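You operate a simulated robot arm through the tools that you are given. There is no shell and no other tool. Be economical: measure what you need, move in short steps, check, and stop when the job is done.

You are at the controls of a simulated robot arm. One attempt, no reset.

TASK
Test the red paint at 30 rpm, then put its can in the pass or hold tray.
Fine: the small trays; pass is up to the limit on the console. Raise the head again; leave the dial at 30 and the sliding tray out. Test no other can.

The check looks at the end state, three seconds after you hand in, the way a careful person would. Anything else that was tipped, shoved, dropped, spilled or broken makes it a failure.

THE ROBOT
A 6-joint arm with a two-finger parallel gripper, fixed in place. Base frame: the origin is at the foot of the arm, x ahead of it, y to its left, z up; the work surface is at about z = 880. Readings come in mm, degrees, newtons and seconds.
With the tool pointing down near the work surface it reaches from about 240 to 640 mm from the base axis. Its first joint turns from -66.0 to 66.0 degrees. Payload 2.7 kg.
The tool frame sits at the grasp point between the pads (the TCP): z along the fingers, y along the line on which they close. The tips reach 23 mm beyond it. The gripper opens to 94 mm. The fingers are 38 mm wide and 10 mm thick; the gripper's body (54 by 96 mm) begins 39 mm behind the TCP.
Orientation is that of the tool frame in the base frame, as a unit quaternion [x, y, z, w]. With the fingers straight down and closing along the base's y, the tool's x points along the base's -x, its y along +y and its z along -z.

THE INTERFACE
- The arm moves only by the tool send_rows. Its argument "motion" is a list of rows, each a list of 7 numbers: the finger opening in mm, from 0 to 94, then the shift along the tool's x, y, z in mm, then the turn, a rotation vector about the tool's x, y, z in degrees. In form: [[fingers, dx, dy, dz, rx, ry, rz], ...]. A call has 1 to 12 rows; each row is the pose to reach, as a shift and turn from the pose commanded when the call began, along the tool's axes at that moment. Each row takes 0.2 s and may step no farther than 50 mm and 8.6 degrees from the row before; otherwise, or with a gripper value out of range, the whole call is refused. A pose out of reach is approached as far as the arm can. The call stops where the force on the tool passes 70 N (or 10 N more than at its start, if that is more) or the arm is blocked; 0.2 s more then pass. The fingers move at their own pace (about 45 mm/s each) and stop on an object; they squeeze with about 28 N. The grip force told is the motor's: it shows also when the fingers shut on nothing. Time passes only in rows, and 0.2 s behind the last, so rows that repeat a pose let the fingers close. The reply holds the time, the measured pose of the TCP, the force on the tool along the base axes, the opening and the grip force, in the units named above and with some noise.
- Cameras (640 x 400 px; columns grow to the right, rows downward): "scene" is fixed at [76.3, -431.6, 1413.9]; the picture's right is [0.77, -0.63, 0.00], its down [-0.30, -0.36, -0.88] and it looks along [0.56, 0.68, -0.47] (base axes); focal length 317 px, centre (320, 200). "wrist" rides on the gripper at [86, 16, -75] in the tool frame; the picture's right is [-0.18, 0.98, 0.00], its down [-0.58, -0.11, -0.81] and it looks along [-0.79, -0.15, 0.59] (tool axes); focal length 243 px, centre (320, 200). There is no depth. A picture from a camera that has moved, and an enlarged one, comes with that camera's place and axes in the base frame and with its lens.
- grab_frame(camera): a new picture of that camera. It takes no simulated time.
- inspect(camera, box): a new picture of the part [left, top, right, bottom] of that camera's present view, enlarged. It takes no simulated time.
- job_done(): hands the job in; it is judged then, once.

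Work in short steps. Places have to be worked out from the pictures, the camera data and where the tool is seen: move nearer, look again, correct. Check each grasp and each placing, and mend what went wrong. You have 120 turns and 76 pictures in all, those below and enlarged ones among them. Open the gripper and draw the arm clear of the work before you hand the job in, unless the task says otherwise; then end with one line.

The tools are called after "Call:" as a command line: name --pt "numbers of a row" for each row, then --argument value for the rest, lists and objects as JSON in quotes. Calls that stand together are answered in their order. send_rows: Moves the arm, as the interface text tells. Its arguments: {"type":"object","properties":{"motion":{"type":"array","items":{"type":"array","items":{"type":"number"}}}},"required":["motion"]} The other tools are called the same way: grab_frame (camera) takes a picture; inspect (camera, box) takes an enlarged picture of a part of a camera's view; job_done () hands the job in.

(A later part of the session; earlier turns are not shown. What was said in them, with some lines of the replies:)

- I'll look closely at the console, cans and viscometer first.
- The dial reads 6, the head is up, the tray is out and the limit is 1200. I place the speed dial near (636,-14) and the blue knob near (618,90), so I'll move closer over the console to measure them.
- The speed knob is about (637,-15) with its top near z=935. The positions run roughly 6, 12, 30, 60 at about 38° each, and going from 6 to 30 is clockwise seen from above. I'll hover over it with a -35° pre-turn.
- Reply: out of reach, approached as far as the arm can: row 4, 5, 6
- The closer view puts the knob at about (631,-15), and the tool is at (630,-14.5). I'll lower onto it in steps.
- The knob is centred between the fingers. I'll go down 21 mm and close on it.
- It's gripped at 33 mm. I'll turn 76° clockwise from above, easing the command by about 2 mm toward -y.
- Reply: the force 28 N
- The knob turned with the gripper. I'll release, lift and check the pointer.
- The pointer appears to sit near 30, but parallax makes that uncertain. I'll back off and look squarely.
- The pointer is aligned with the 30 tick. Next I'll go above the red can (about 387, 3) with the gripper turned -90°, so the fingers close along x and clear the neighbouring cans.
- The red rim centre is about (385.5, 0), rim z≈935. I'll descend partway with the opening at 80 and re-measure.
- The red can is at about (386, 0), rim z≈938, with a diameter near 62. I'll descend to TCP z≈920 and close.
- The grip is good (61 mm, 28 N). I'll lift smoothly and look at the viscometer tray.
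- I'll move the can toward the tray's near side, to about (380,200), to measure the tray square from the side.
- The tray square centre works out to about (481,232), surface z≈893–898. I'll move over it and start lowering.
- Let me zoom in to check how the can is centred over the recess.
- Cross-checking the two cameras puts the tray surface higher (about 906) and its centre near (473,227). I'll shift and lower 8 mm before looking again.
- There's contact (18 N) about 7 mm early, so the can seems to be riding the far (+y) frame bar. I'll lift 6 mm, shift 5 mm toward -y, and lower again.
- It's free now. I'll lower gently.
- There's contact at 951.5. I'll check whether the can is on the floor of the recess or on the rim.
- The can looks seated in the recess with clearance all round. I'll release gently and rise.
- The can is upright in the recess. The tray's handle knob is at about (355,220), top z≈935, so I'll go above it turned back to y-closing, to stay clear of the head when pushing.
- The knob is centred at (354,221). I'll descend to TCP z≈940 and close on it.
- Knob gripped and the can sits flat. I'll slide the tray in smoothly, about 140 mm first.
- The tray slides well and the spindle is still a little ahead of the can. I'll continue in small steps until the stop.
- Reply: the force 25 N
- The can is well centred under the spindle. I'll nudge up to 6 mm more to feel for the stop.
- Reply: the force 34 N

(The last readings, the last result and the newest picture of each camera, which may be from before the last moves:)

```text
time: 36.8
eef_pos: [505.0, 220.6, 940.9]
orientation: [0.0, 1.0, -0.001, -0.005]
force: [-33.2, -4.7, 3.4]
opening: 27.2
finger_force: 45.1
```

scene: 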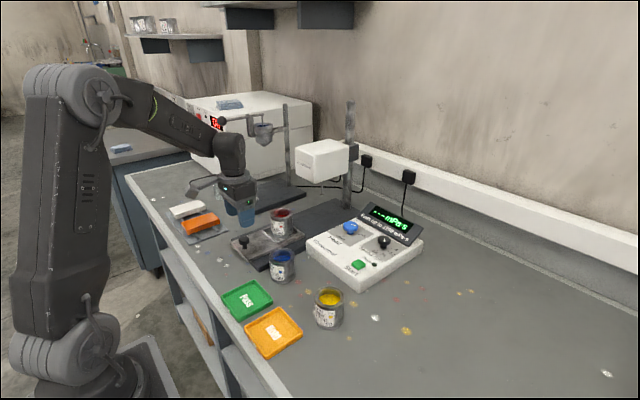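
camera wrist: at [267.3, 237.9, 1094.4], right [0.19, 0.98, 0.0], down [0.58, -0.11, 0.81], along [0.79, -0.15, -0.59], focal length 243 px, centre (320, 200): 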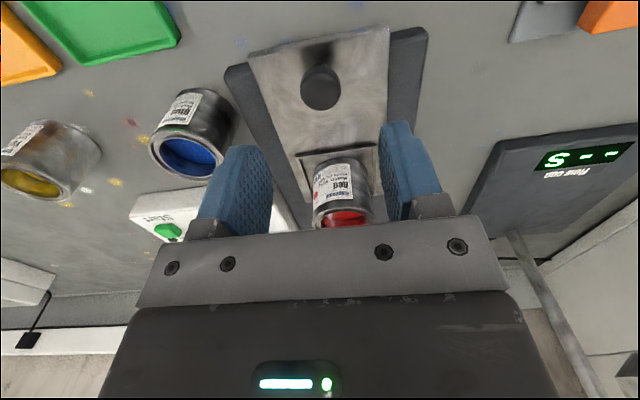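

The stop is at x≈505. I'll relax, release the knob, rise and back away, then head for the blue knob.

Call:
send_rows --pt "15 3 0 0 0 0 0" --pt "45 4 0 0 0 0 0" --pt "50 4 0 0 0 0 0" --pt "50 4 0 -20 0 0 0" --pt "50 10 0 -50 0 0 0" --pt "50 50 0 -80 0 0 0" --pt "50 85 -30 -110 0 0 0" --pt "50 85 -75 -120 0 0 0" --pt "50 60 -110 -120 0 0 0" --pt "50 30 -130 -120 0 0 0" --pt "50 -10 -130 -120 0 0 0" --pt "50 -30 -130 -120 0 0 0"

Call:
grab_frame --camera "wrist"

Call:
grab_frame --camera "scene"

```text
refused: row 7 steps farther than a row can; nothing moved
```

```text
31 pictures are left
camera wrist: at [419.2, 238.0, 1017.0], right [0.18, 0.98, 0.0], down [0.59, -0.11, 0.8], along [0.79, -0.15, -0.6], focal length 243 px, centre (320, 200)
```

wrist: 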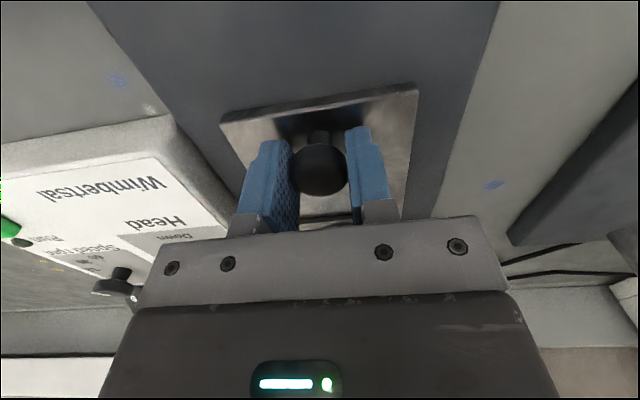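

```text
30 pictures are left
```

scene: 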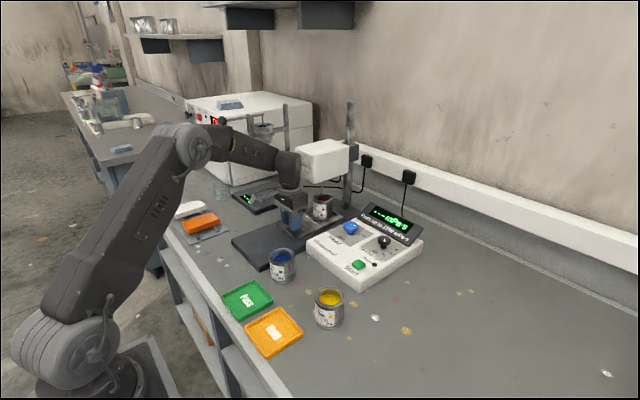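

That call was refused because row 7 was over 50 mm. I'll resend it with shorter steps.

Call:
send_rows --pt "15 3 0 0 0 0 0" --pt "45 4 0 0 0 0 0" --pt "50 4 0 0 0 0 0" --pt "50 4 0 -20 0 0 0" --pt "50 10 0 -50 0 0 0" --pt "50 45 0 -75 0 0 0" --pt "50 70 -25 -105 0 0 0" --pt "50 75 -65 -115 0 0 0" --pt "50 55 -105 -120 0 0 0" --pt "50 25 -130 -120 0 0 0" --pt "50 -10 -130 -120 0 0 0" --pt "50 -10 -130 -120 0 0 0"

Call:
grab_frame --camera "wrist"

```text
time: 39.4
eef_pos: [518.1, 88.5, 1062.0]
orientation: [0.001, 1.0, -0.001, 0.0]
force: [0.6, -0.1, 0.2]
opening: 50.1
finger_force: 0.1
```

```text
29 pictures are left
camera wrist: at [431.6, 106.7, 1136.8], right [0.19, 0.98, 0.0], down [0.58, -0.11, 0.81], along [0.79, -0.15, -0.59], focal length 243 px, centre (320, 200)
```

wrist: 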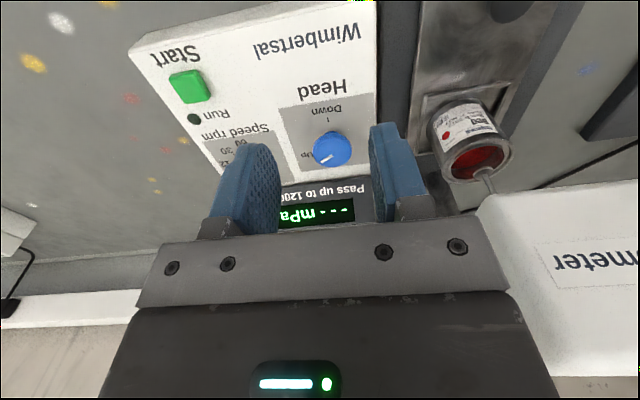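

The blue knob is at about (609,87). Up to Down is roughly 120° clockwise seen from above. I'll turn the gripper to -100° while moving over it, so the camera stays away from the head.

Call:
send_rows --pt "64 -8 0 5 0 0 -8.4" --pt "64 -16 0 10 0 0 -16.8" --pt "64 -24 0 15 0 0 -25.2" --pt "64 -32 0 20 0 0 -33.6" --pt "64 -40 0 25 0 0 -42" --pt "64 -48 -1 30 0 0 -50.4" --pt "64 -56 -1 36 0 0 -58.8" --pt "64 -64 -1 42 0 0 -67.2" --pt "64 -72 -1 48 0 0 -75.6" --pt "64 -80 -1.5 54 0 0 -84" --pt "64 -87 -1.5 60 0 0 -92.4" --pt "64 -91 -1.5 62 0 0 -100.8"

Call:
grab_frame --camera "wrist"

```text
time: 42.0
eef_pos: [610.3, 88.5, 998.0]
orientation: [0.771, -0.637, -0.001, 0.0]
force: [0.6, 0.3, -0.8]
opening: 64.1
finger_force: 0.1
```

```text
28 pictures are left
camera wrist: at [609.3, 1.7, 1074.6], right [-1.0, 0.0, 0.0], down [0.0, 0.59, 0.81], along [0.0, 0.81, -0.59], focal length 243 px, centre (320, 200)
```

wrist: 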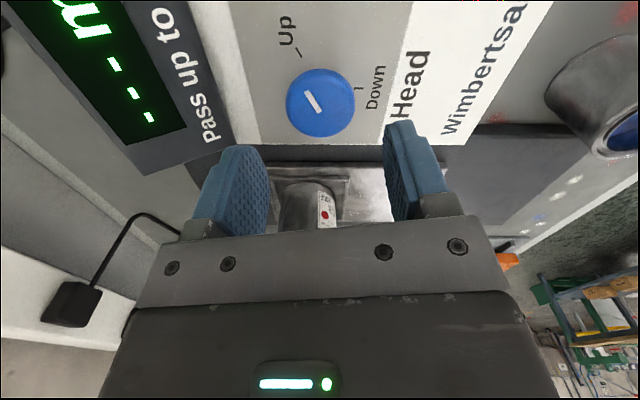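

The knob is at (609,88), directly below. I'll descend 50 mm and close.

Call:
send_rows --pt "64 0 1 25 0 0 0" --pt "64 0 1 42 0 0 0" --pt "64 0 1 50 0 0 0" --pt "50 0 1 50 0 0 0" --pt "35 0 1 50 0 0 0" --pt "25 0 1 50 0 0 0" --pt "25 0 1 50 0 0 0"

```text
time: 43.6
eef_pos: [609.7, 87.9, 949.6]
orientation: [0.77, -0.638, 0.001, -0.001]
force: [-0.7, -0.2, -1.5]
opening: 41.5
finger_force: 45.0
```

It's gripped at 41.5 mm and centred. I'll turn +100° first.

Call:
send_rows --pt "25 0 0 0 0 0 8.4" --pt "25 0 0 0 0 0 16.8" --pt "25 0 0 0 0 0 25.2" --pt "25 0 0 0 0 0 33.6" --pt "25 0 0 0 0 0 42" --pt "25 0 0 0 0 0 50.4" --pt "25 0 0 0 0 0 58.8" --pt "25 0 0 0 0 0 67.2" --pt "25 0 0 0 0 0 75.6" --pt "25 0 0 0 0 0 84" --pt "25 0 0 0 0 0 92.4" --pt "25 0 0 0 0 0 100.8"

Call:
grab_frame --camera "scene"

Call:
grab_frame --camera "wrist"

```text
time: 46.2
eef_pos: [612.9, 85.4, 950.2]
orientation: [0.003, 1.0, -0.001, 0.005]
force: [29.8, -17.6, -2.8]
opening: 41.4
finger_force: 45.0
```

```text
27 pictures are left
```

scene: 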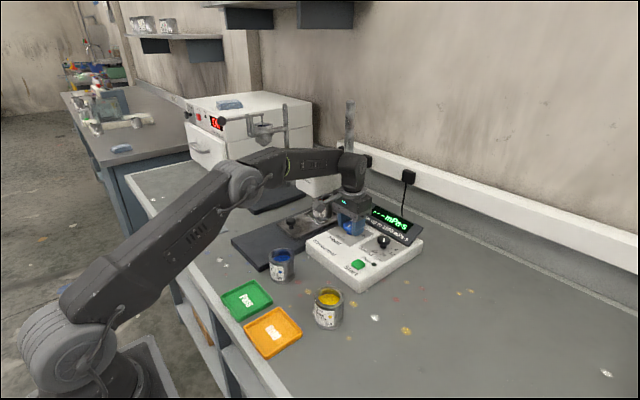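

```text
26 pictures are left
camera wrist: at [523.7, 103.7, 1024.3], right [0.19, 0.98, 0.0], down [0.57, -0.11, 0.81], along [0.8, -0.15, -0.58], focal length 243 px, centre (320, 200)
```

wrist: 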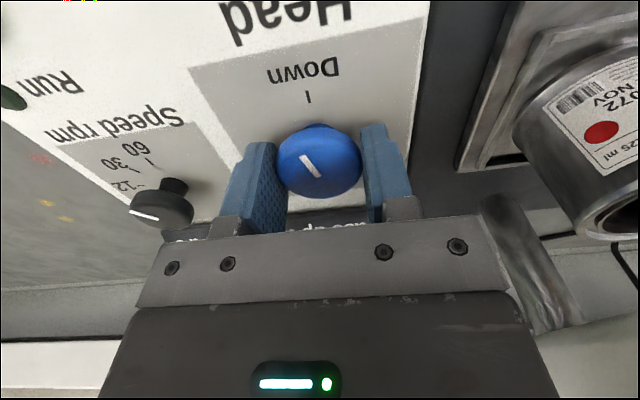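

The head is descending with the knob. The pointer needs about 20–25° more, so I'll continue turning in a hold that relaxes the side force.

Call:
send_rows --pt "25 -2 -1.5 0 0 0 7" --pt "25 -2 -1.5 0 0 0 14" --pt "25 -2 -1.5 0 0 0 20" --pt "25 -2 -1.5 0 0 0 20"

Call:
inspect --camera "wrist" --box '[160, 20, 480, 220]'

Call:
inspect --camera "scene" --box '[260, 120, 400, 260]'

```text
time: 47.2
eef_pos: [610.5, 84.6, 949.7]
orientation: [0.176, 0.984, -0.001, 0.001]
force: [5.7, -18.0, 6.5]
opening: 41.3
finger_force: 45.1
```

```text
2.00 times, centred on (320, 120) of wrist
camera zoom: at [534.2, 131.7, 1025.0], right [0.51, 0.86, 0.0], down [0.51, -0.3, 0.81], along [0.69, -0.41, -0.59], focal length 485 px, centre (320, 360)
```

zoom: 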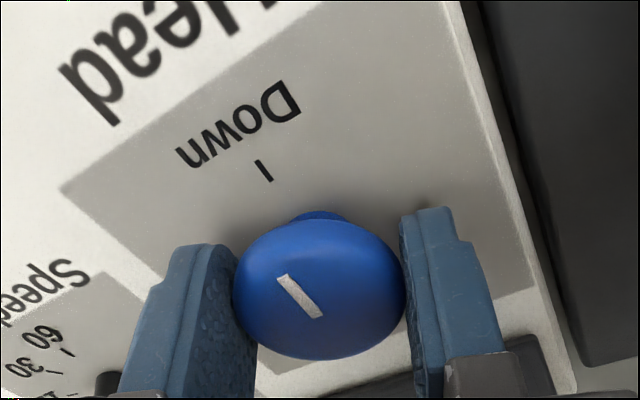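

```text
2.86 times, centred on (330, 190) of scene
camera zoom: at [76.3, -432.1, 1413.8], right [0.77, -0.63, 0.0], down [-0.3, -0.36, -0.88], along [0.56, 0.68, -0.47], focal length 906 px, centre (291, 229)
```

zoom: 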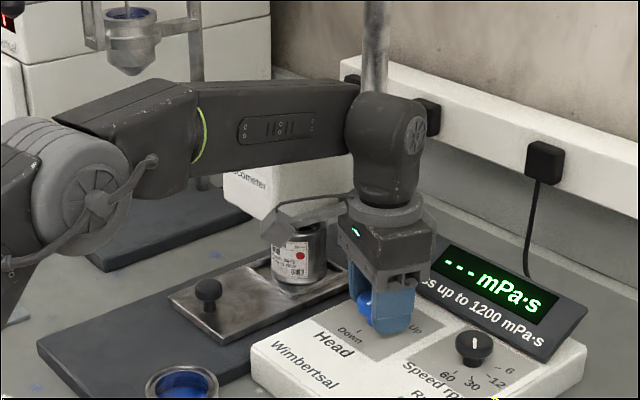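

The pointer is on Down and the head is lowered over the can. I'll release, lift, and go over the Start button (about 529,-29) with the fingers closed.

Call:
send_rows --pt "45 0 0 0 0 0 0" --pt "58 0 0 0 0 0 0" --pt "58 0 0 -30 0 0 0" --pt "58 0 0 -55 0 0 0" --pt "30 10 -33 -55 0 0 -5" --pt "0 19 -67 -55 0 0 -10" --pt "0 28 -100 -55 0 0 -15" --pt "0 37.7 -134 -55 0 0 -20" --pt "0 37.7 -134 -55 0 0 -20"

Call:
grab_frame --camera "wrist"

Call:
inspect --camera "scene" --box '[260, 120, 430, 290]'

```text
time: 49.2
eef_pos: [528.4, -26.9, 1004.2]
orientation: [0.0, 1.0, -0.001, 0.001]
force: [-0.4, 0.1, 0.5]
opening: 0.1
finger_force: 27.7
```

```text
23 pictures are left
camera wrist: at [441.4, -9.6, 1079.9], right [0.18, 0.98, 0.0], down [0.58, -0.11, 0.81], along [0.79, -0.15, -0.59], focal length 243 px, centre (320, 200)
```

wrist: 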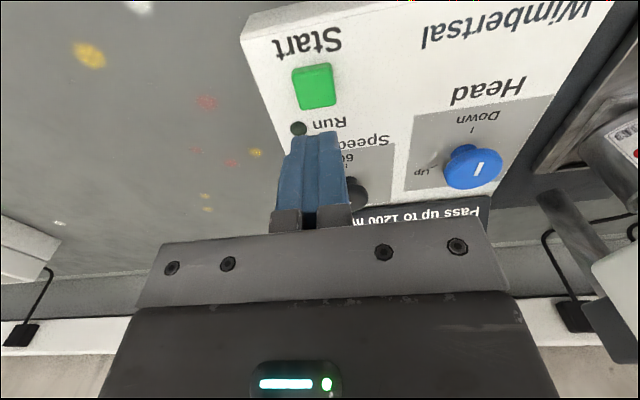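

```text
2.35 times, centred on (345, 205) of scene
camera zoom: at [76.3, -431.6, 1413.9], right [0.77, -0.63, 0.0], down [-0.3, -0.36, -0.88], along [0.56, 0.68, -0.47], focal length 746 px, centre (261, 188)
```

zoom: 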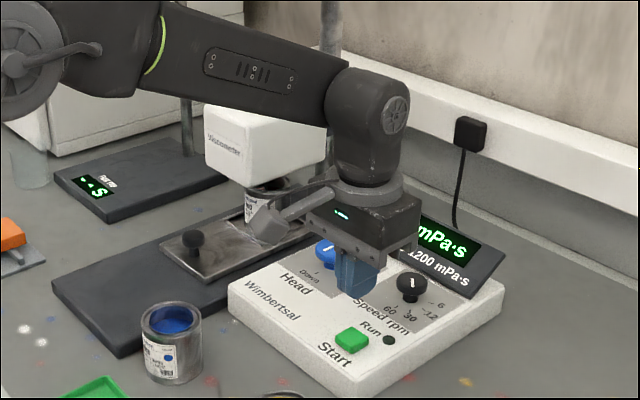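

The button is at about (527,-29). I'll lower to just above it, then press in small steps.

Call:
send_rows --pt "0 1 -2 25 0 0 0" --pt "0 1 -2 48 0 0 0" --pt "0 1 -2 54 0 0 0" --pt "0 1 -2 57 0 0 0" --pt "0 1 -2 60 0 0 0" --pt "0 1 -2 60 0 0 0"

Call:
inspect --camera "scene" --box '[320, 190, 430, 290]'

```text
time: 50.6
eef_pos: [529.5, -27.3, 945.9]
orientation: [0.001, 1.0, 0.001, 0.001]
force: [-4.3, -4.1, 19.1]
opening: 0.4
finger_force: 28.4
```

```text
4.00 times, centred on (375, 240) of scene
camera zoom: at [75.8, -431.7, 1413.9], right [0.77, -0.63, 0.0], down [-0.3, -0.36, -0.88], along [0.56, 0.68, -0.47], focal length 1268 px, centre (100, 40)
```

zoom: 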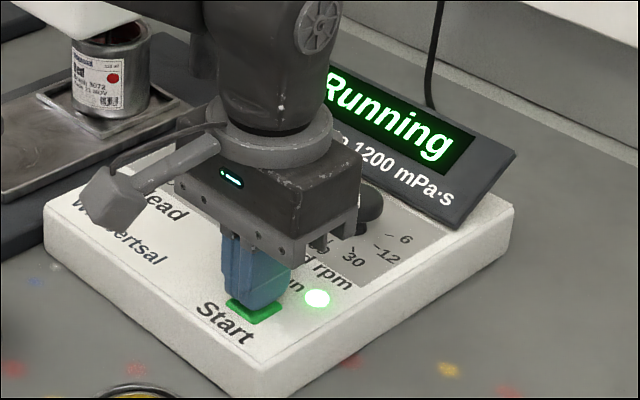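

It's running. I'll lift off the button, back away and wait for the reading.

Call:
send_rows --pt "0 0 0 -15 0 0 0" --pt "0 0 0 -50 0 0 0" --pt "0 40 -20 -70 0 0 0" --pt "0 60 -60 -80 0 0 0" --pt "0 60 -60 -80 0 0 0" --pt "0 60 -60 -80 0 0 0" --pt "0 60 -60 -80 0 0 0" --pt "0 60 -60 -80 0 0 0" --pt "0 60 -60 -80 0 0 0" --pt "0 60 -60 -80 0 0 0" --pt "0 60 -60 -80 0 0 0" --pt "0 60 -60 -80 0 0 0"

Call:
inspect --camera "scene" --box '[260, 120, 430, 290]'

```text
time: 53.2
eef_pos: [467.1, -87.0, 1026.0]
orientation: [0.001, 1.0, -0.001, 0.002]
force: [0.1, -0.2, 0.6]
opening: 0.0
finger_force: 28.2
```

```text
2.35 times, centred on (345, 205) of scene
camera zoom: at [76.3, -431.6, 1413.9], right [0.77, -0.63, 0.0], down [-0.3, -0.36, -0.88], along [0.56, 0.68, -0.47], focal length 746 px, centre (261, 188)
```

zoom: 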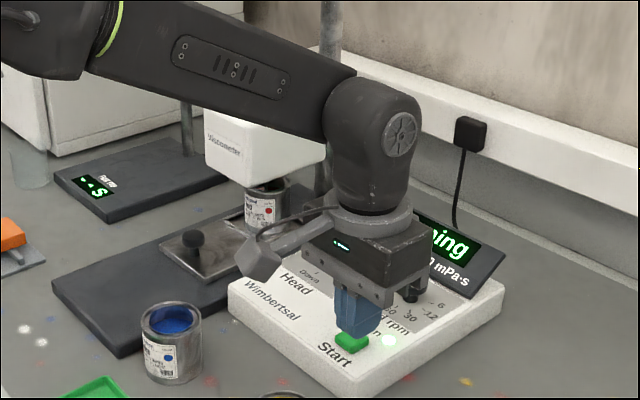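

It's still running, so I'll wait longer and move a bit so the display is unobstructed.

Call:
send_rows --pt "0 30 40 -10 0 0 0" --pt "0 60 75 -20 0 0 0" --pt "0 60 75 -20 0 0 0" --pt "0 60 75 -20 0 0 0" --pt "0 60 75 -20 0 0 0" --pt "0 60 75 -20 0 0 0" --pt "0 60 75 -20 0 0 0" --pt "0 60 75 -20 0 0 0" --pt "0 60 75 -20 0 0 0" --pt "0 60 75 -20 0 0 0" --pt "0 60 75 -20 0 0 0" --pt "0 60 75 -20 0 0 0"

Call:
send_rows --pt "0 0 0 0 0 0 0" --pt "0 0 0 0 0 0 0" --pt "0 0 0 0 0 0 0" --pt "0 0 0 0 0 0 0" --pt "0 0 0 0 0 0 0" --pt "0 0 0 0 0 0 0" --pt "0 0 0 0 0 0 0" --pt "0 0 0 0 0 0 0" --pt "0 0 0 0 0 0 0" --pt "0 0 0 0 0 0 0" --pt "0 0 0 0 0 0 0" --pt "0 0 0 0 0 0 0"

Call:
inspect --camera "scene" --box '[290, 170, 430, 290]'

```text
refused: row 1 steps farther than a row can; nothing moved
```

```text
time: 55.8
eef_pos: [468.8, -87.4, 1025.5]
orientation: [0.0, 1.0, 0.0, 0.0]
force: [0.3, 0.5, 0.2]
opening: 0.1
finger_force: 27.9
```

```text
3.33 times, centred on (360, 230) of scene
camera zoom: at [76.3, -431.6, 1413.9], right [0.77, -0.63, 0.0], down [-0.3, -0.36, -0.88], along [0.56, 0.68, -0.47], focal length 1057 px, centre (187, 100)
```

zoom: 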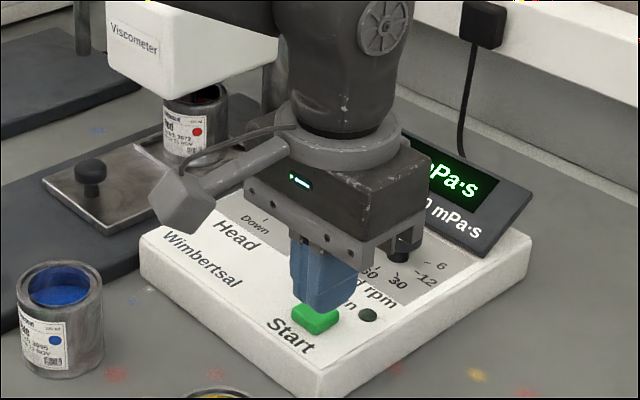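

The run has ended. I'll move toward the blue knob and read the display.

Call:
send_rows --pt "20 -17 37 -10 0 0 5" --pt "40 -35 74 -15 0 0 10" --pt "60 -52 111 -15 0 0 15" --pt "64 -70 148 -15 0 0 20" --pt "64 -100 172 -15 0 0 20" --pt "64 -100 172 -15 0 0 20"

Call:
inspect --camera "scene" --box '[290, 170, 430, 290]'

Call:
grab_frame --camera "wrist"

```text
time: 57.2
eef_pos: [571.7, 85.6, 1038.3]
orientation: [0.175, 0.985, 0.0, 0.0]
force: [0.5, 1.0, 0.1]
opening: 64.1
finger_force: 0.0
```

```text
3.33 times, centred on (360, 230) of scene
camera zoom: at [76.3, -431.6, 1413.9], right [0.77, -0.63, 0.0], down [-0.3, -0.36, -0.88], along [0.56, 0.68, -0.47], focal length 1057 px, centre (187, 100)
```

zoom: 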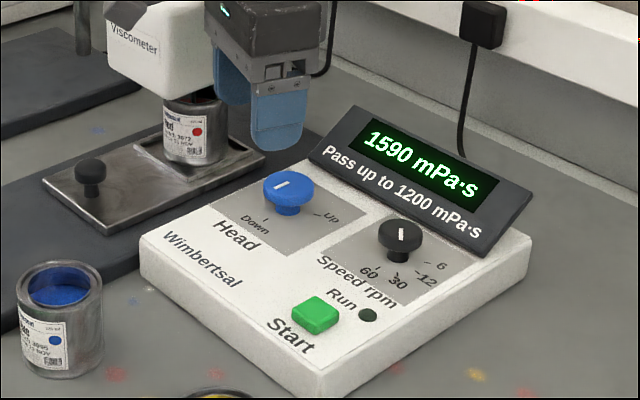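

```text
17 pictures are left
camera wrist: at [493.6, 131.6, 1114.4], right [0.51, 0.86, 0.0], down [0.51, -0.3, 0.81], along [0.69, -0.41, -0.59], focal length 243 px, centre (320, 200)
```

wrist: 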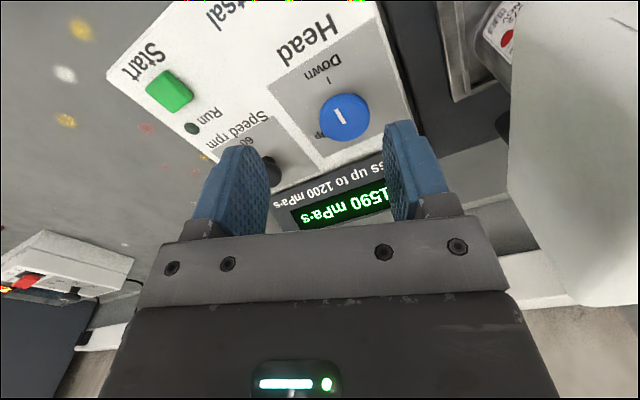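

The reading is 1590 mPa·s, above 1200, so the can goes to Hold. Next I'll grip the blue knob at (610.5,85.5) to raise the head.

Call:
send_rows --pt "64 -18 6.5 10 0 0 0" --pt "64 -36.6 13.3 35 0 0 0" --pt "64 -36.6 13.3 60 0 0 0" --pt "64 -36.6 13.3 80 0 0 0" --pt "64 -36.6 13.3 88 0 0 0" --pt "50 -36.6 13.3 88 0 0 0" --pt "35 -36.6 13.3 88 0 0 0" --pt "25 -36.6 13.3 88 0 0 0" --pt "25 -36.6 13.3 88 0 0 0"

```text
time: 59.2
eef_pos: [607.6, 86.3, 949.9]
orientation: [0.173, 0.985, 0.002, 0.001]
force: [5.3, 16.8, -4.4]
opening: 41.5
finger_force: 45.4
```

Gripped. I'll turn back -120° in two calls.

Call:
send_rows --pt "25 -1 1 0 0 0 -8.4" --pt "25 -1 1 0 0 0 -16.8" --pt "25 -1 1 0 0 0 -25.2" --pt "25 -1 1 0 0 0 -33.6" --pt "25 -1 1 0 0 0 -42" --pt "25 -1 1 0 0 0 -50.4" --pt "25 -1 1 0 0 0 -58.8" --pt "25 -1 1 0 0 0 -67.2" --pt "25 -1 1 0 0 0 -75.6" --pt "25 -1 1 0 0 0 -80" --pt "25 -1 1 0 0 0 -80"

Call:
send_rows --pt "25 0 0 0 0 0 -8.4" --pt "25 0 0 0 0 0 -16.8" --pt "25 0 0 0 0 0 -25.2" --pt "25 0 0 0 0 0 -33.6" --pt "25 0 0 0 0 0 -40" --pt "25 0 0 0 0 0 -40"

Call:
grab_frame --camera "wrist"

```text
time: 61.6
eef_pos: [609.9, 82.4, 950.5]
orientation: [-0.5, 0.866, 0.0, -0.001]
force: [-10.7, 0.0, -13.6]
opening: 41.3
finger_force: 44.7
```

```text
time: 63.0
eef_pos: [610.8, 84.4, 949.7]
orientation: [0.766, -0.643, 0.0, -0.001]
force: [3.7, -8.7, -18.1]
opening: 41.5
finger_force: 44.7
```

```text
16 pictures are left
camera wrist: at [607.9, -2.7, 1026.0], right [-1.0, 0.01, 0.0], down [0.01, 0.59, 0.81], along [0.01, 0.81, -0.59], focal length 243 px, centre (320, 200)
```

wrist: 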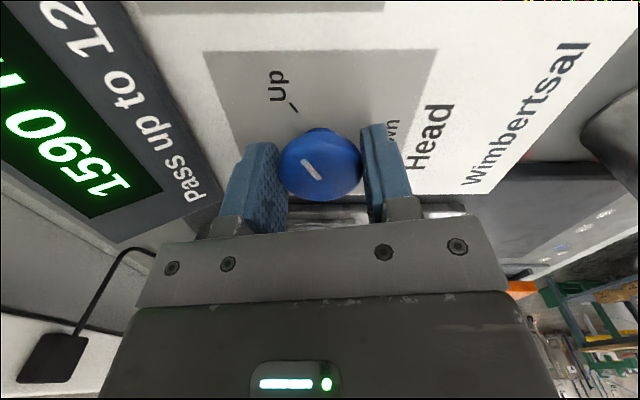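

The pointer is back on Up (about 119°). I'll release, lift clear, and return toward the tray knob with the gripper unwinding to 0°.

Call:
send_rows --pt "45 0 0 0 0 0 0" --pt "60 0 0 0 0 0 0" --pt "60 0 0 -30 0 0 0" --pt "60 0 0 -60 0 0 0" --pt "60 0 30 -90 0 0 8.3" --pt "60 0 60 -100 0 0 16.6" --pt "60 0 90 -100 0 0 24.9" --pt "60 0 120 -100 0 0 33.2" --pt "60 0 150 -100 0 0 41.5" --pt "60 0 180 -100 0 0 49.8" --pt "60 0 180 -100 0 0 58.1" --pt "60 0 180 -100 0 0 66.4"

Call:
inspect --camera "scene" --box '[230, 120, 430, 270]'

```text
time: 65.6
eef_pos: [431.6, 53.2, 1051.1]
orientation: [-0.287, 0.958, 0.0, 0.001]
force: [-1.0, -0.3, -0.6]
opening: 59.9
finger_force: 0.0
```

```text
2.67 times, centred on (330, 195) of scene
camera zoom: at [76.3, -431.6, 1413.9], right [0.77, -0.63, 0.0], down [-0.3, -0.36, -0.88], along [0.56, 0.68, -0.47], focal length 846 px, centre (293, 213)
```

zoom: 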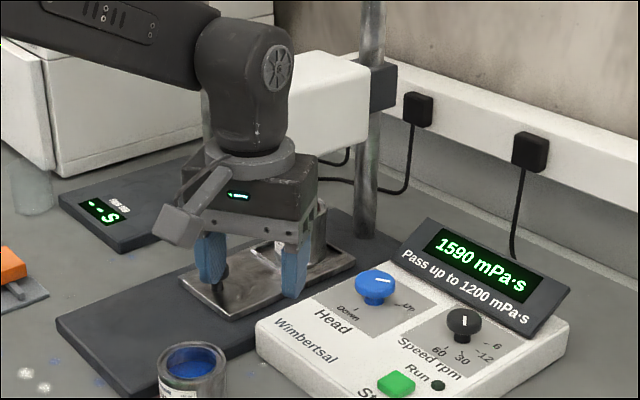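

The head is up and the dial is at 30. I'll go above the tray knob at (504,220.5) at 0°.

Call:
send_rows --pt "60 -25 17 0 0 0 6.7" --pt "60 -50 34 0 0 0 13.4" --pt "60 -76 50 5 0 0 20" --pt "60 -102 67 15 0 0 26.7" --pt "60 -128 84 25 0 0 33.4" --pt "60 -152 100 35 0 0 33.4" --pt "60 -152 100 45 0 0 33.4" --pt "60 -152 100 45 0 0 33.4"

Call:
grab_frame --camera "wrist"

Call:
inspect --camera "scene" --box '[230, 120, 390, 270]'

```text
time: 67.4
eef_pos: [503.4, 219.6, 1007.0]
orientation: [-0.001, 1.0, 0.0, 0.0]
force: [0.3, 0.5, -0.5]
opening: 60.0
finger_force: 0.1
```

```text
14 pictures are left
camera wrist: at [415.6, 237.0, 1082.0], right [0.18, 0.98, 0.0], down [0.58, -0.11, 0.81], along [0.79, -0.15, -0.59], focal length 243 px, centre (320, 200)
```

wrist: 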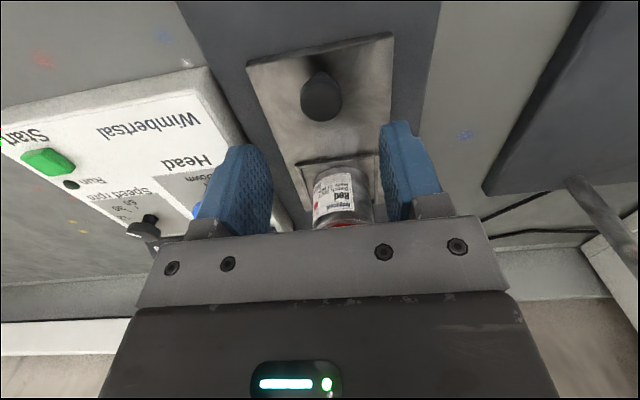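

```text
2.67 times, centred on (310, 195) of scene
camera zoom: at [76.3, -431.6, 1413.9], right [0.77, -0.63, 0.0], down [-0.3, -0.36, -0.88], along [0.56, 0.68, -0.47], focal length 846 px, centre (347, 213)
```

zoom: 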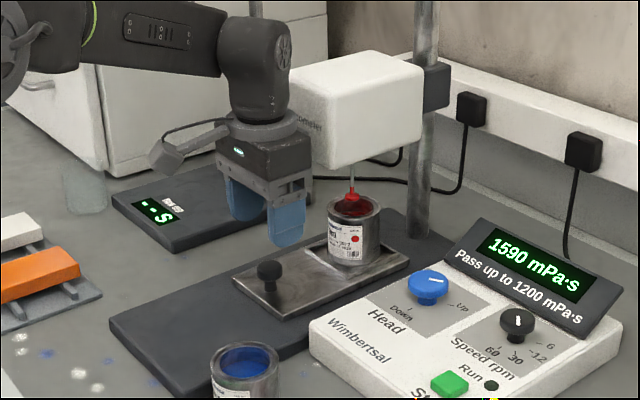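

The head is fully up with the spindle clear of the can. I'll grip the tray knob.

Call:
send_rows --pt "60 1 1 30 0 0 0" --pt "60 1 1 55 0 0 0" --pt "60 1 1 67 0 0 0" --pt "60 1 1 67 0 0 0" --pt "40 1 1 67 0 0 0" --pt "22 1 1 67 0 0 0" --pt "15 1 1 67 0 0 0" --pt "15 1 1 67 0 0 0"

Call:
send_rows --pt "15 4 0 0 0 0 0" --pt "15 12 0 0 0 0 0" --pt "15 24 0 0 0 0 0" --pt "15 38 0 0 0 0 0" --pt "15 53 0 0 0 0 0" --pt "15 68 0 0 0 0 0" --pt "15 83 0 0 0 0 0" --pt "15 98 0 0 0 0 0" --pt "15 111 0 0 0 0 0" --pt "15 122 0 0 0 0 0" --pt "15 130 0 0 0 0 0" --pt "15 135 0 0 0 0 0"

```text
time: 69.2
eef_pos: [502.1, 220.9, 940.5]
orientation: [0.0, 1.0, 0.001, 0.001]
force: [-0.8, -4.1, -1.1]
opening: 27.4
finger_force: 45.1
```

```text
time: 71.8
eef_pos: [366.8, 220.9, 940.5]
orientation: [-0.001, 1.0, 0.0, 0.001]
force: [0.8, -22.0, 13.5]
opening: 27.3
finger_force: 44.8
```

Pulled to x=367 against the original 355. I'll pull the rest until it's back out.

Call:
send_rows --pt "15 3 -0.5 0 0 0 0" --pt "15 6 -0.5 0 0 0 0" --pt "15 9 -0.5 0 0 0 0" --pt "15 12 -0.5 0 0 0 0" --pt "15 14 -0.5 0 0 0 0" --pt "15 14 -0.5 0 0 0 0"

Call:
inspect --camera "scene" --box '[210, 160, 370, 280]'

```text
time: 73.2
eef_pos: [354.8, 220.2, 939.4]
orientation: [-0.002, 1.0, 0.001, 0.002]
force: [0.7, -19.9, 31.4]
opening: 27.4
finger_force: 44.9
```

```text
3.33 times, centred on (290, 220) of scene
camera zoom: at [76.0, -432.4, 1413.7], right [0.77, -0.63, 0.0], down [-0.3, -0.36, -0.88], along [0.56, 0.68, -0.47], focal length 1057 px, centre (420, 133)
```

zoom: 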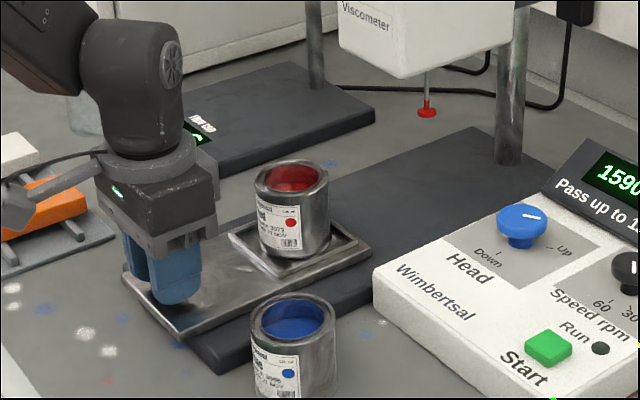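

The tray is fully out with the can flat in its recess. I'll release, rise, then swing over the can with the gripper at -90°.

Call:
send_rows --pt "40 0 0 0 0 0 0" --pt "55 0 0 0 0 0 0" --pt "55 0 0 -15 0 0 0" --pt "60 0 0 -45 0 0 0" --pt "80 0 0 -85 0 0 0" --pt "80 0 0 -85 0 0 0"

Call:
send_rows --pt "80 -11 0 0 0 0 -8.2" --pt "80 -22 0 0 0 0 -16.4" --pt "80 -33 0 0 0 0 -24.6" --pt "80 -44 0 0 0 0 -32.8" --pt "80 -55 0 0 0 0 -41" --pt "80 -66 1 0 0 0 -49.2" --pt "80 -77 1 0 0 0 -57.4" --pt "80 -88 1 0 0 0 -65.6" --pt "80 -99 1 0 0 0 -73.8" --pt "80 -110 2 0 0 0 -82" --pt "80 -118 2 0 0 0 -90" --pt "80 -118 2 0 0 0 -90"

Call:
grab_frame --camera "wrist"

```text
time: 74.6
eef_pos: [354.1, 219.1, 1024.6]
orientation: [-0.001, 1.0, 0.0, 0.001]
force: [-0.1, -0.1, 0.3]
opening: 80.1
finger_force: 0.1
```

```text
time: 77.2
eef_pos: [471.6, 223.1, 1024.3]
orientation: [0.709, -0.705, 0.0, 0.0]
force: [-0.4, 0.1, 0.4]
opening: 79.9
finger_force: 0.0
```

```text
11 pictures are left
camera wrist: at [454.1, 138.5, 1099.5], right [-0.98, 0.18, 0.0], down [0.11, 0.58, 0.81], along [0.15, 0.79, -0.59], focal length 243 px, centre (320, 200)
```

wrist: 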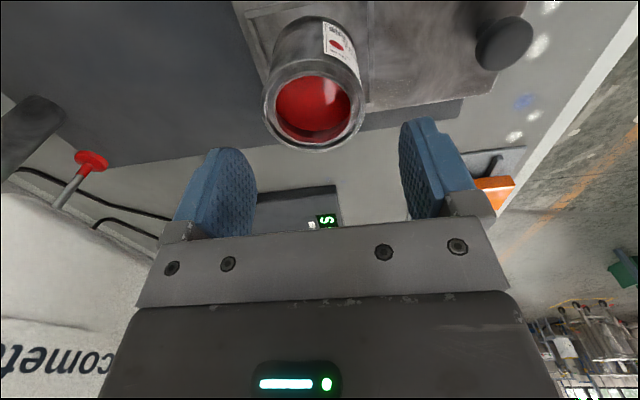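

The can is at about (473,220). I'll descend to z≈952 and grip at the same height as before.

Call:
send_rows --pt "80 3 -1.4 25 0 0 0" --pt "80 3 -1.4 50 0 0 0" --pt "80 3 -1.4 66 0 0 0" --pt "80 3 -1.4 72 0 0 0" --pt "68 3 -1.4 72 0 0 0" --pt "55 3 -1.4 72 0 0 0" --pt "50 3 -1.4 72 0 0 0" --pt "50 3 -1.4 72 0 0 0"

Call:
send_rows --pt "50 0 0 -4 0 0 0" --pt "50 0 0 -14 0 0 0" --pt "50 0 0 -30 0 0 0" --pt "50 0 0 -48 0 0 0" --pt "50 0 0 -66 0 0 0" --pt "50 0 0 -80 0 0 0" --pt "50 0 0 -90 0 0 0" --pt "50 0 0 -94 0 0 0" --pt "50 0 0 -94 0 0 0"

Call:
inspect --camera "scene" --box '[210, 140, 370, 280]'

```text
time: 79.0
eef_pos: [473.9, 221.0, 951.4]
orientation: [0.708, -0.706, 0.0, 0.0]
force: [-0.7, 0.3, -0.7]
opening: 61.1
finger_force: 28.3
```

```text
time: 81.0
eef_pos: [473.4, 221.2, 1046.2]
orientation: [0.708, -0.706, 0.0, -0.001]
force: [-0.8, 0.4, -1.8]
opening: 61.1
finger_force: 28.1
```

```text
2.86 times, centred on (290, 210) of scene
camera zoom: at [76.3, -431.6, 1413.9], right [0.77, -0.63, 0.0], down [-0.3, -0.36, -0.88], along [0.56, 0.68, -0.47], focal length 906 px, centre (406, 171)
```

zoom: 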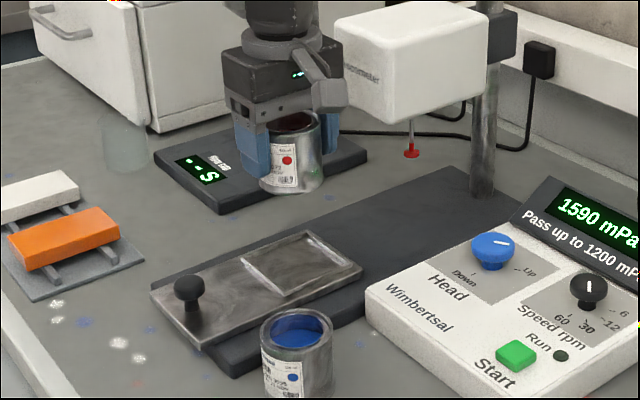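

The can is held, the tray is out and the head is up. I'll carry the can to about (387,-100,1046), where the wrist camera can see the Hold tray beside it.

Call:
send_rows --pt "50 10 3 0 0 0 0" --pt "50 35 9 0 0 0 0" --pt "50 68 18 0 0 0 0" --pt "50 104 28 0 0 0 0" --pt "50 140 38 0 0 0 0" --pt "50 176 47 0 0 0 0" --pt "50 212 57 0 0 0 0" --pt "50 248 66 0 0 0 0" --pt "50 280 75 0 0 0 0" --pt "50 304 82 0 0 0 0" --pt "50 317 85 0 0 0 0" --pt "50 321 86 0 0 0 0"

Call:
grab_frame --camera "wrist"

```text
time: 83.6
eef_pos: [385.4, -102.3, 1044.9]
orientation: [0.709, -0.706, 0.0, -0.001]
force: [0.8, 0.5, -2.1]
opening: 60.9
finger_force: 28.0
```

```text
9 pictures are left
camera wrist: at [369.7, -187.4, 1121.4], right [-0.98, 0.18, 0.0], down [0.11, 0.58, 0.81], along [0.15, 0.79, -0.59], focal length 243 px, centre (320, 200)
```

wrist: 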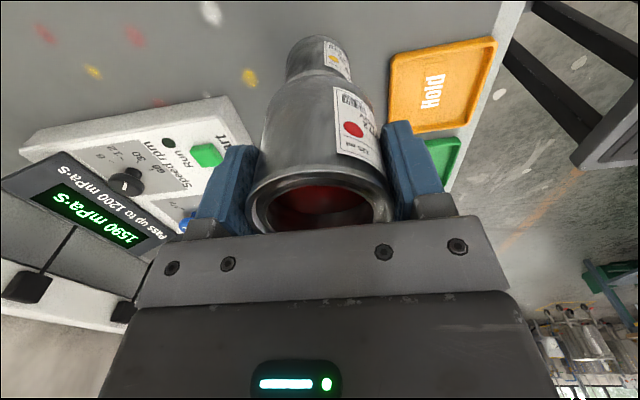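

The Hold tray centre is about (282.5,-37). I'll move over it and lower partway.

Call:
send_rows --pt "50 -4 6 0 0 0 0" --pt "50 -15 23 0 0 0 0" --pt "50 -30 47 0 0 0 0" --pt "50 -45 71 0 0 0 0" --pt "50 -58 91 0 0 0 0" --pt "50 -65 102 8 0 0 0" --pt "50 -65.5 103 28 0 0 0" --pt "50 -65.5 103 50 0 0 0" --pt "50 -65.5 103 72 0 0 0" --pt "50 -65.5 103 90 0 0 0" --pt "50 -65.5 103 98 0 0 0" --pt "50 -65.5 103 98 0 0 0"

Call:
grab_frame --camera "wrist"

Call:
inspect --camera "scene" --box '[210, 250, 370, 370]'

```text
time: 86.2
eef_pos: [284.9, -35.9, 946.4]
orientation: [0.708, -0.706, 0.001, 0.0]
force: [0.6, -0.2, -2.0]
opening: 60.9
finger_force: 27.8
```

```text
8 pictures are left
camera wrist: at [267.5, -121.8, 1022.6], right [-0.98, 0.18, 0.0], down [0.11, 0.58, 0.81], along [0.15, 0.79, -0.59], focal length 243 px, centre (320, 200)
```

wrist: 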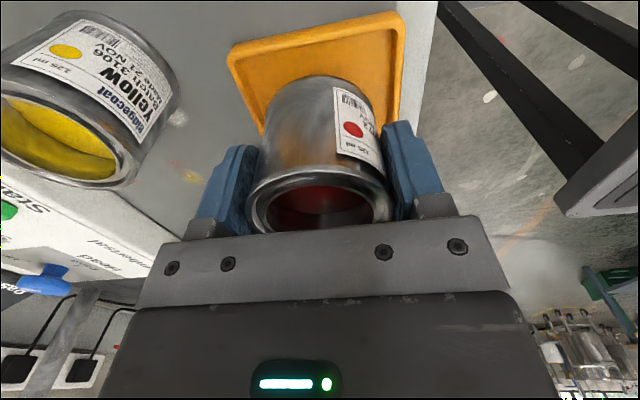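

```text
3.33 times, centred on (290, 310) of scene
camera zoom: at [76.3, -431.6, 1413.9], right [0.77, -0.63, 0.0], down [-0.3, -0.36, -0.88], along [0.56, 0.68, -0.47], focal length 1057 px, centre (420, -167)
```

zoom: 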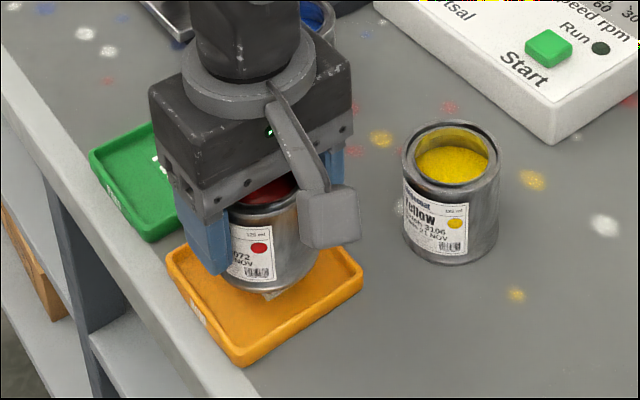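

The can is nearly centred; the wrist view suggests shifting about -2.5 in x and -1 in y. I'll apply that and lower gently.

Call:
send_rows --pt "50 1 2.5 4 0 0 0" --pt "50 1 2.5 9 0 0 0" --pt "50 1 2.5 13 0 0 0" --pt "50 1 2.5 15 0 0 0" --pt "50 1 2.5 16.5 0 0 0" --pt "50 1 2.5 16.5 0 0 0"

```text
time: 87.6
eef_pos: [281.8, -36.8, 932.2]
orientation: [0.708, -0.706, 0.001, 0.0]
force: [0.0, 0.2, -1.5]
opening: 61.3
finger_force: 28.0
```

No contact yet. I'll continue in 1.5 mm steps.

Call:
send_rows --pt "50 0 0 1.5 0 0 0" --pt "50 0 0 3 0 0 0" --pt "50 0 0 4.5 0 0 0" --pt "50 0 0 4.5 0 0 0"

Call:
grab_frame --camera "wrist"

```text
time: 88.6
eef_pos: [283.2, -36.3, 926.7]
orientation: [0.708, -0.706, 0.0, 0.0]
force: [-0.5, -0.5, -1.2]
opening: 60.8
finger_force: 28.3
```

```text
6 pictures are left
camera wrist: at [265.3, -122.0, 1002.1], right [-0.98, 0.18, 0.0], down [0.11, 0.58, 0.81], along [0.15, 0.79, -0.59], focal length 243 px, centre (320, 200)
```

wrist: 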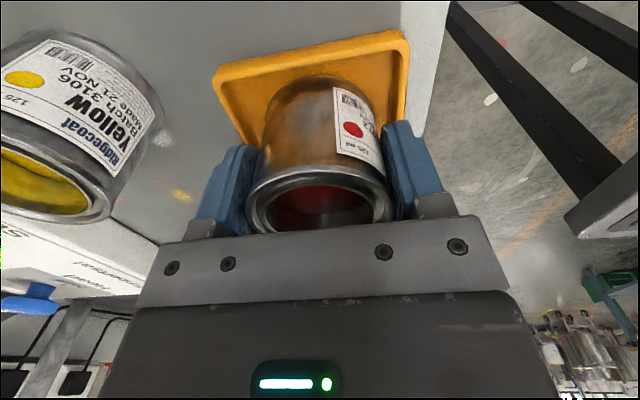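

It's centred within the tray. I'll go on lowering to contact.

Call:
send_rows --pt "50 0 0 1 0 0 0" --pt "50 0 0 2 0 0 0" --pt "50 0 0 3 0 0 0" --pt "50 0 0 3 0 0 0"

```text
time: 89.6
eef_pos: [281.3, -36.3, 924.2]
orientation: [0.708, -0.707, 0.0, -0.001]
force: [-4.6, -2.0, 19.8]
opening: 61.2
finger_force: 28.3
```

Contact at 924 means the can is on the tray floor. I'll relax, open, rise and retreat.

Call:
send_rows --pt "50 0 0 -1.5 0 0 0" --pt "66 0 0 -1.5 0 0 0" --pt "76 0 0 -1.5 0 0 0" --pt "76 0 0 -1.5 0 0 0" --pt "76 0 0 -20 0 0 0" --pt "76 0 0 -55 0 0 0" --pt "76 0 0 -100 0 0 0" --pt "76 0 0 -145 0 0 0" --pt "76 0 0 -190 0 0 0" --pt "76 -40 0 -210 0 0 0" --pt "76 -85 -10 -210 0 0 0" --pt "76 -130 -20 -210 0 0 0"

Call:
inspect --camera "scene" --box '[210, 210, 380, 370]'

Call:
grab_frame --camera "scene"

```text
time: 92.2
eef_pos: [300.8, 92.1, 1134.3]
orientation: [0.708, -0.706, 0.001, 0.001]
force: [-0.6, 0.6, -0.4]
opening: 76.1
finger_force: 0.1
```

```text
2.50 times, centred on (295, 290) of scene
camera zoom: at [76.3, -431.6, 1413.9], right [0.77, -0.63, 0.0], down [-0.3, -0.36, -0.88], along [0.56, 0.68, -0.47], focal length 793 px, centre (382, -25)
```

zoom: 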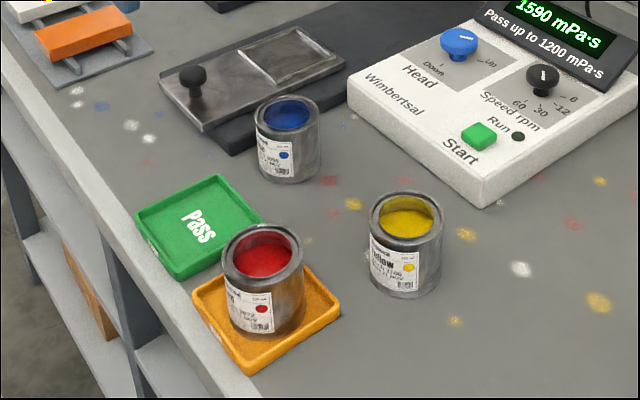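

```text
4 pictures are left
```

scene: 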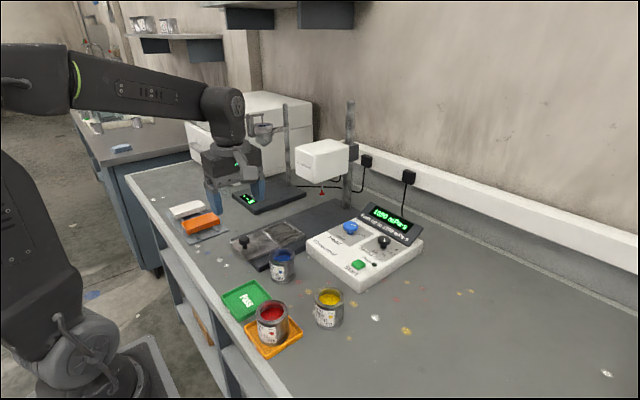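

The red can stands flat in the Hold tray, the head is up, the dial is at 30, the sliding tray is out and everything else is untouched. The gripper is open and clear, so I'm handing in.

Call:
job_done

```text
The job is handed in.
```

The red paint read 1590 mPa·s at 30 rpm, above the 1200 limit, so its can is in the Hold tray; the head is raised, the dial is at 30 and the sliding tray is out.
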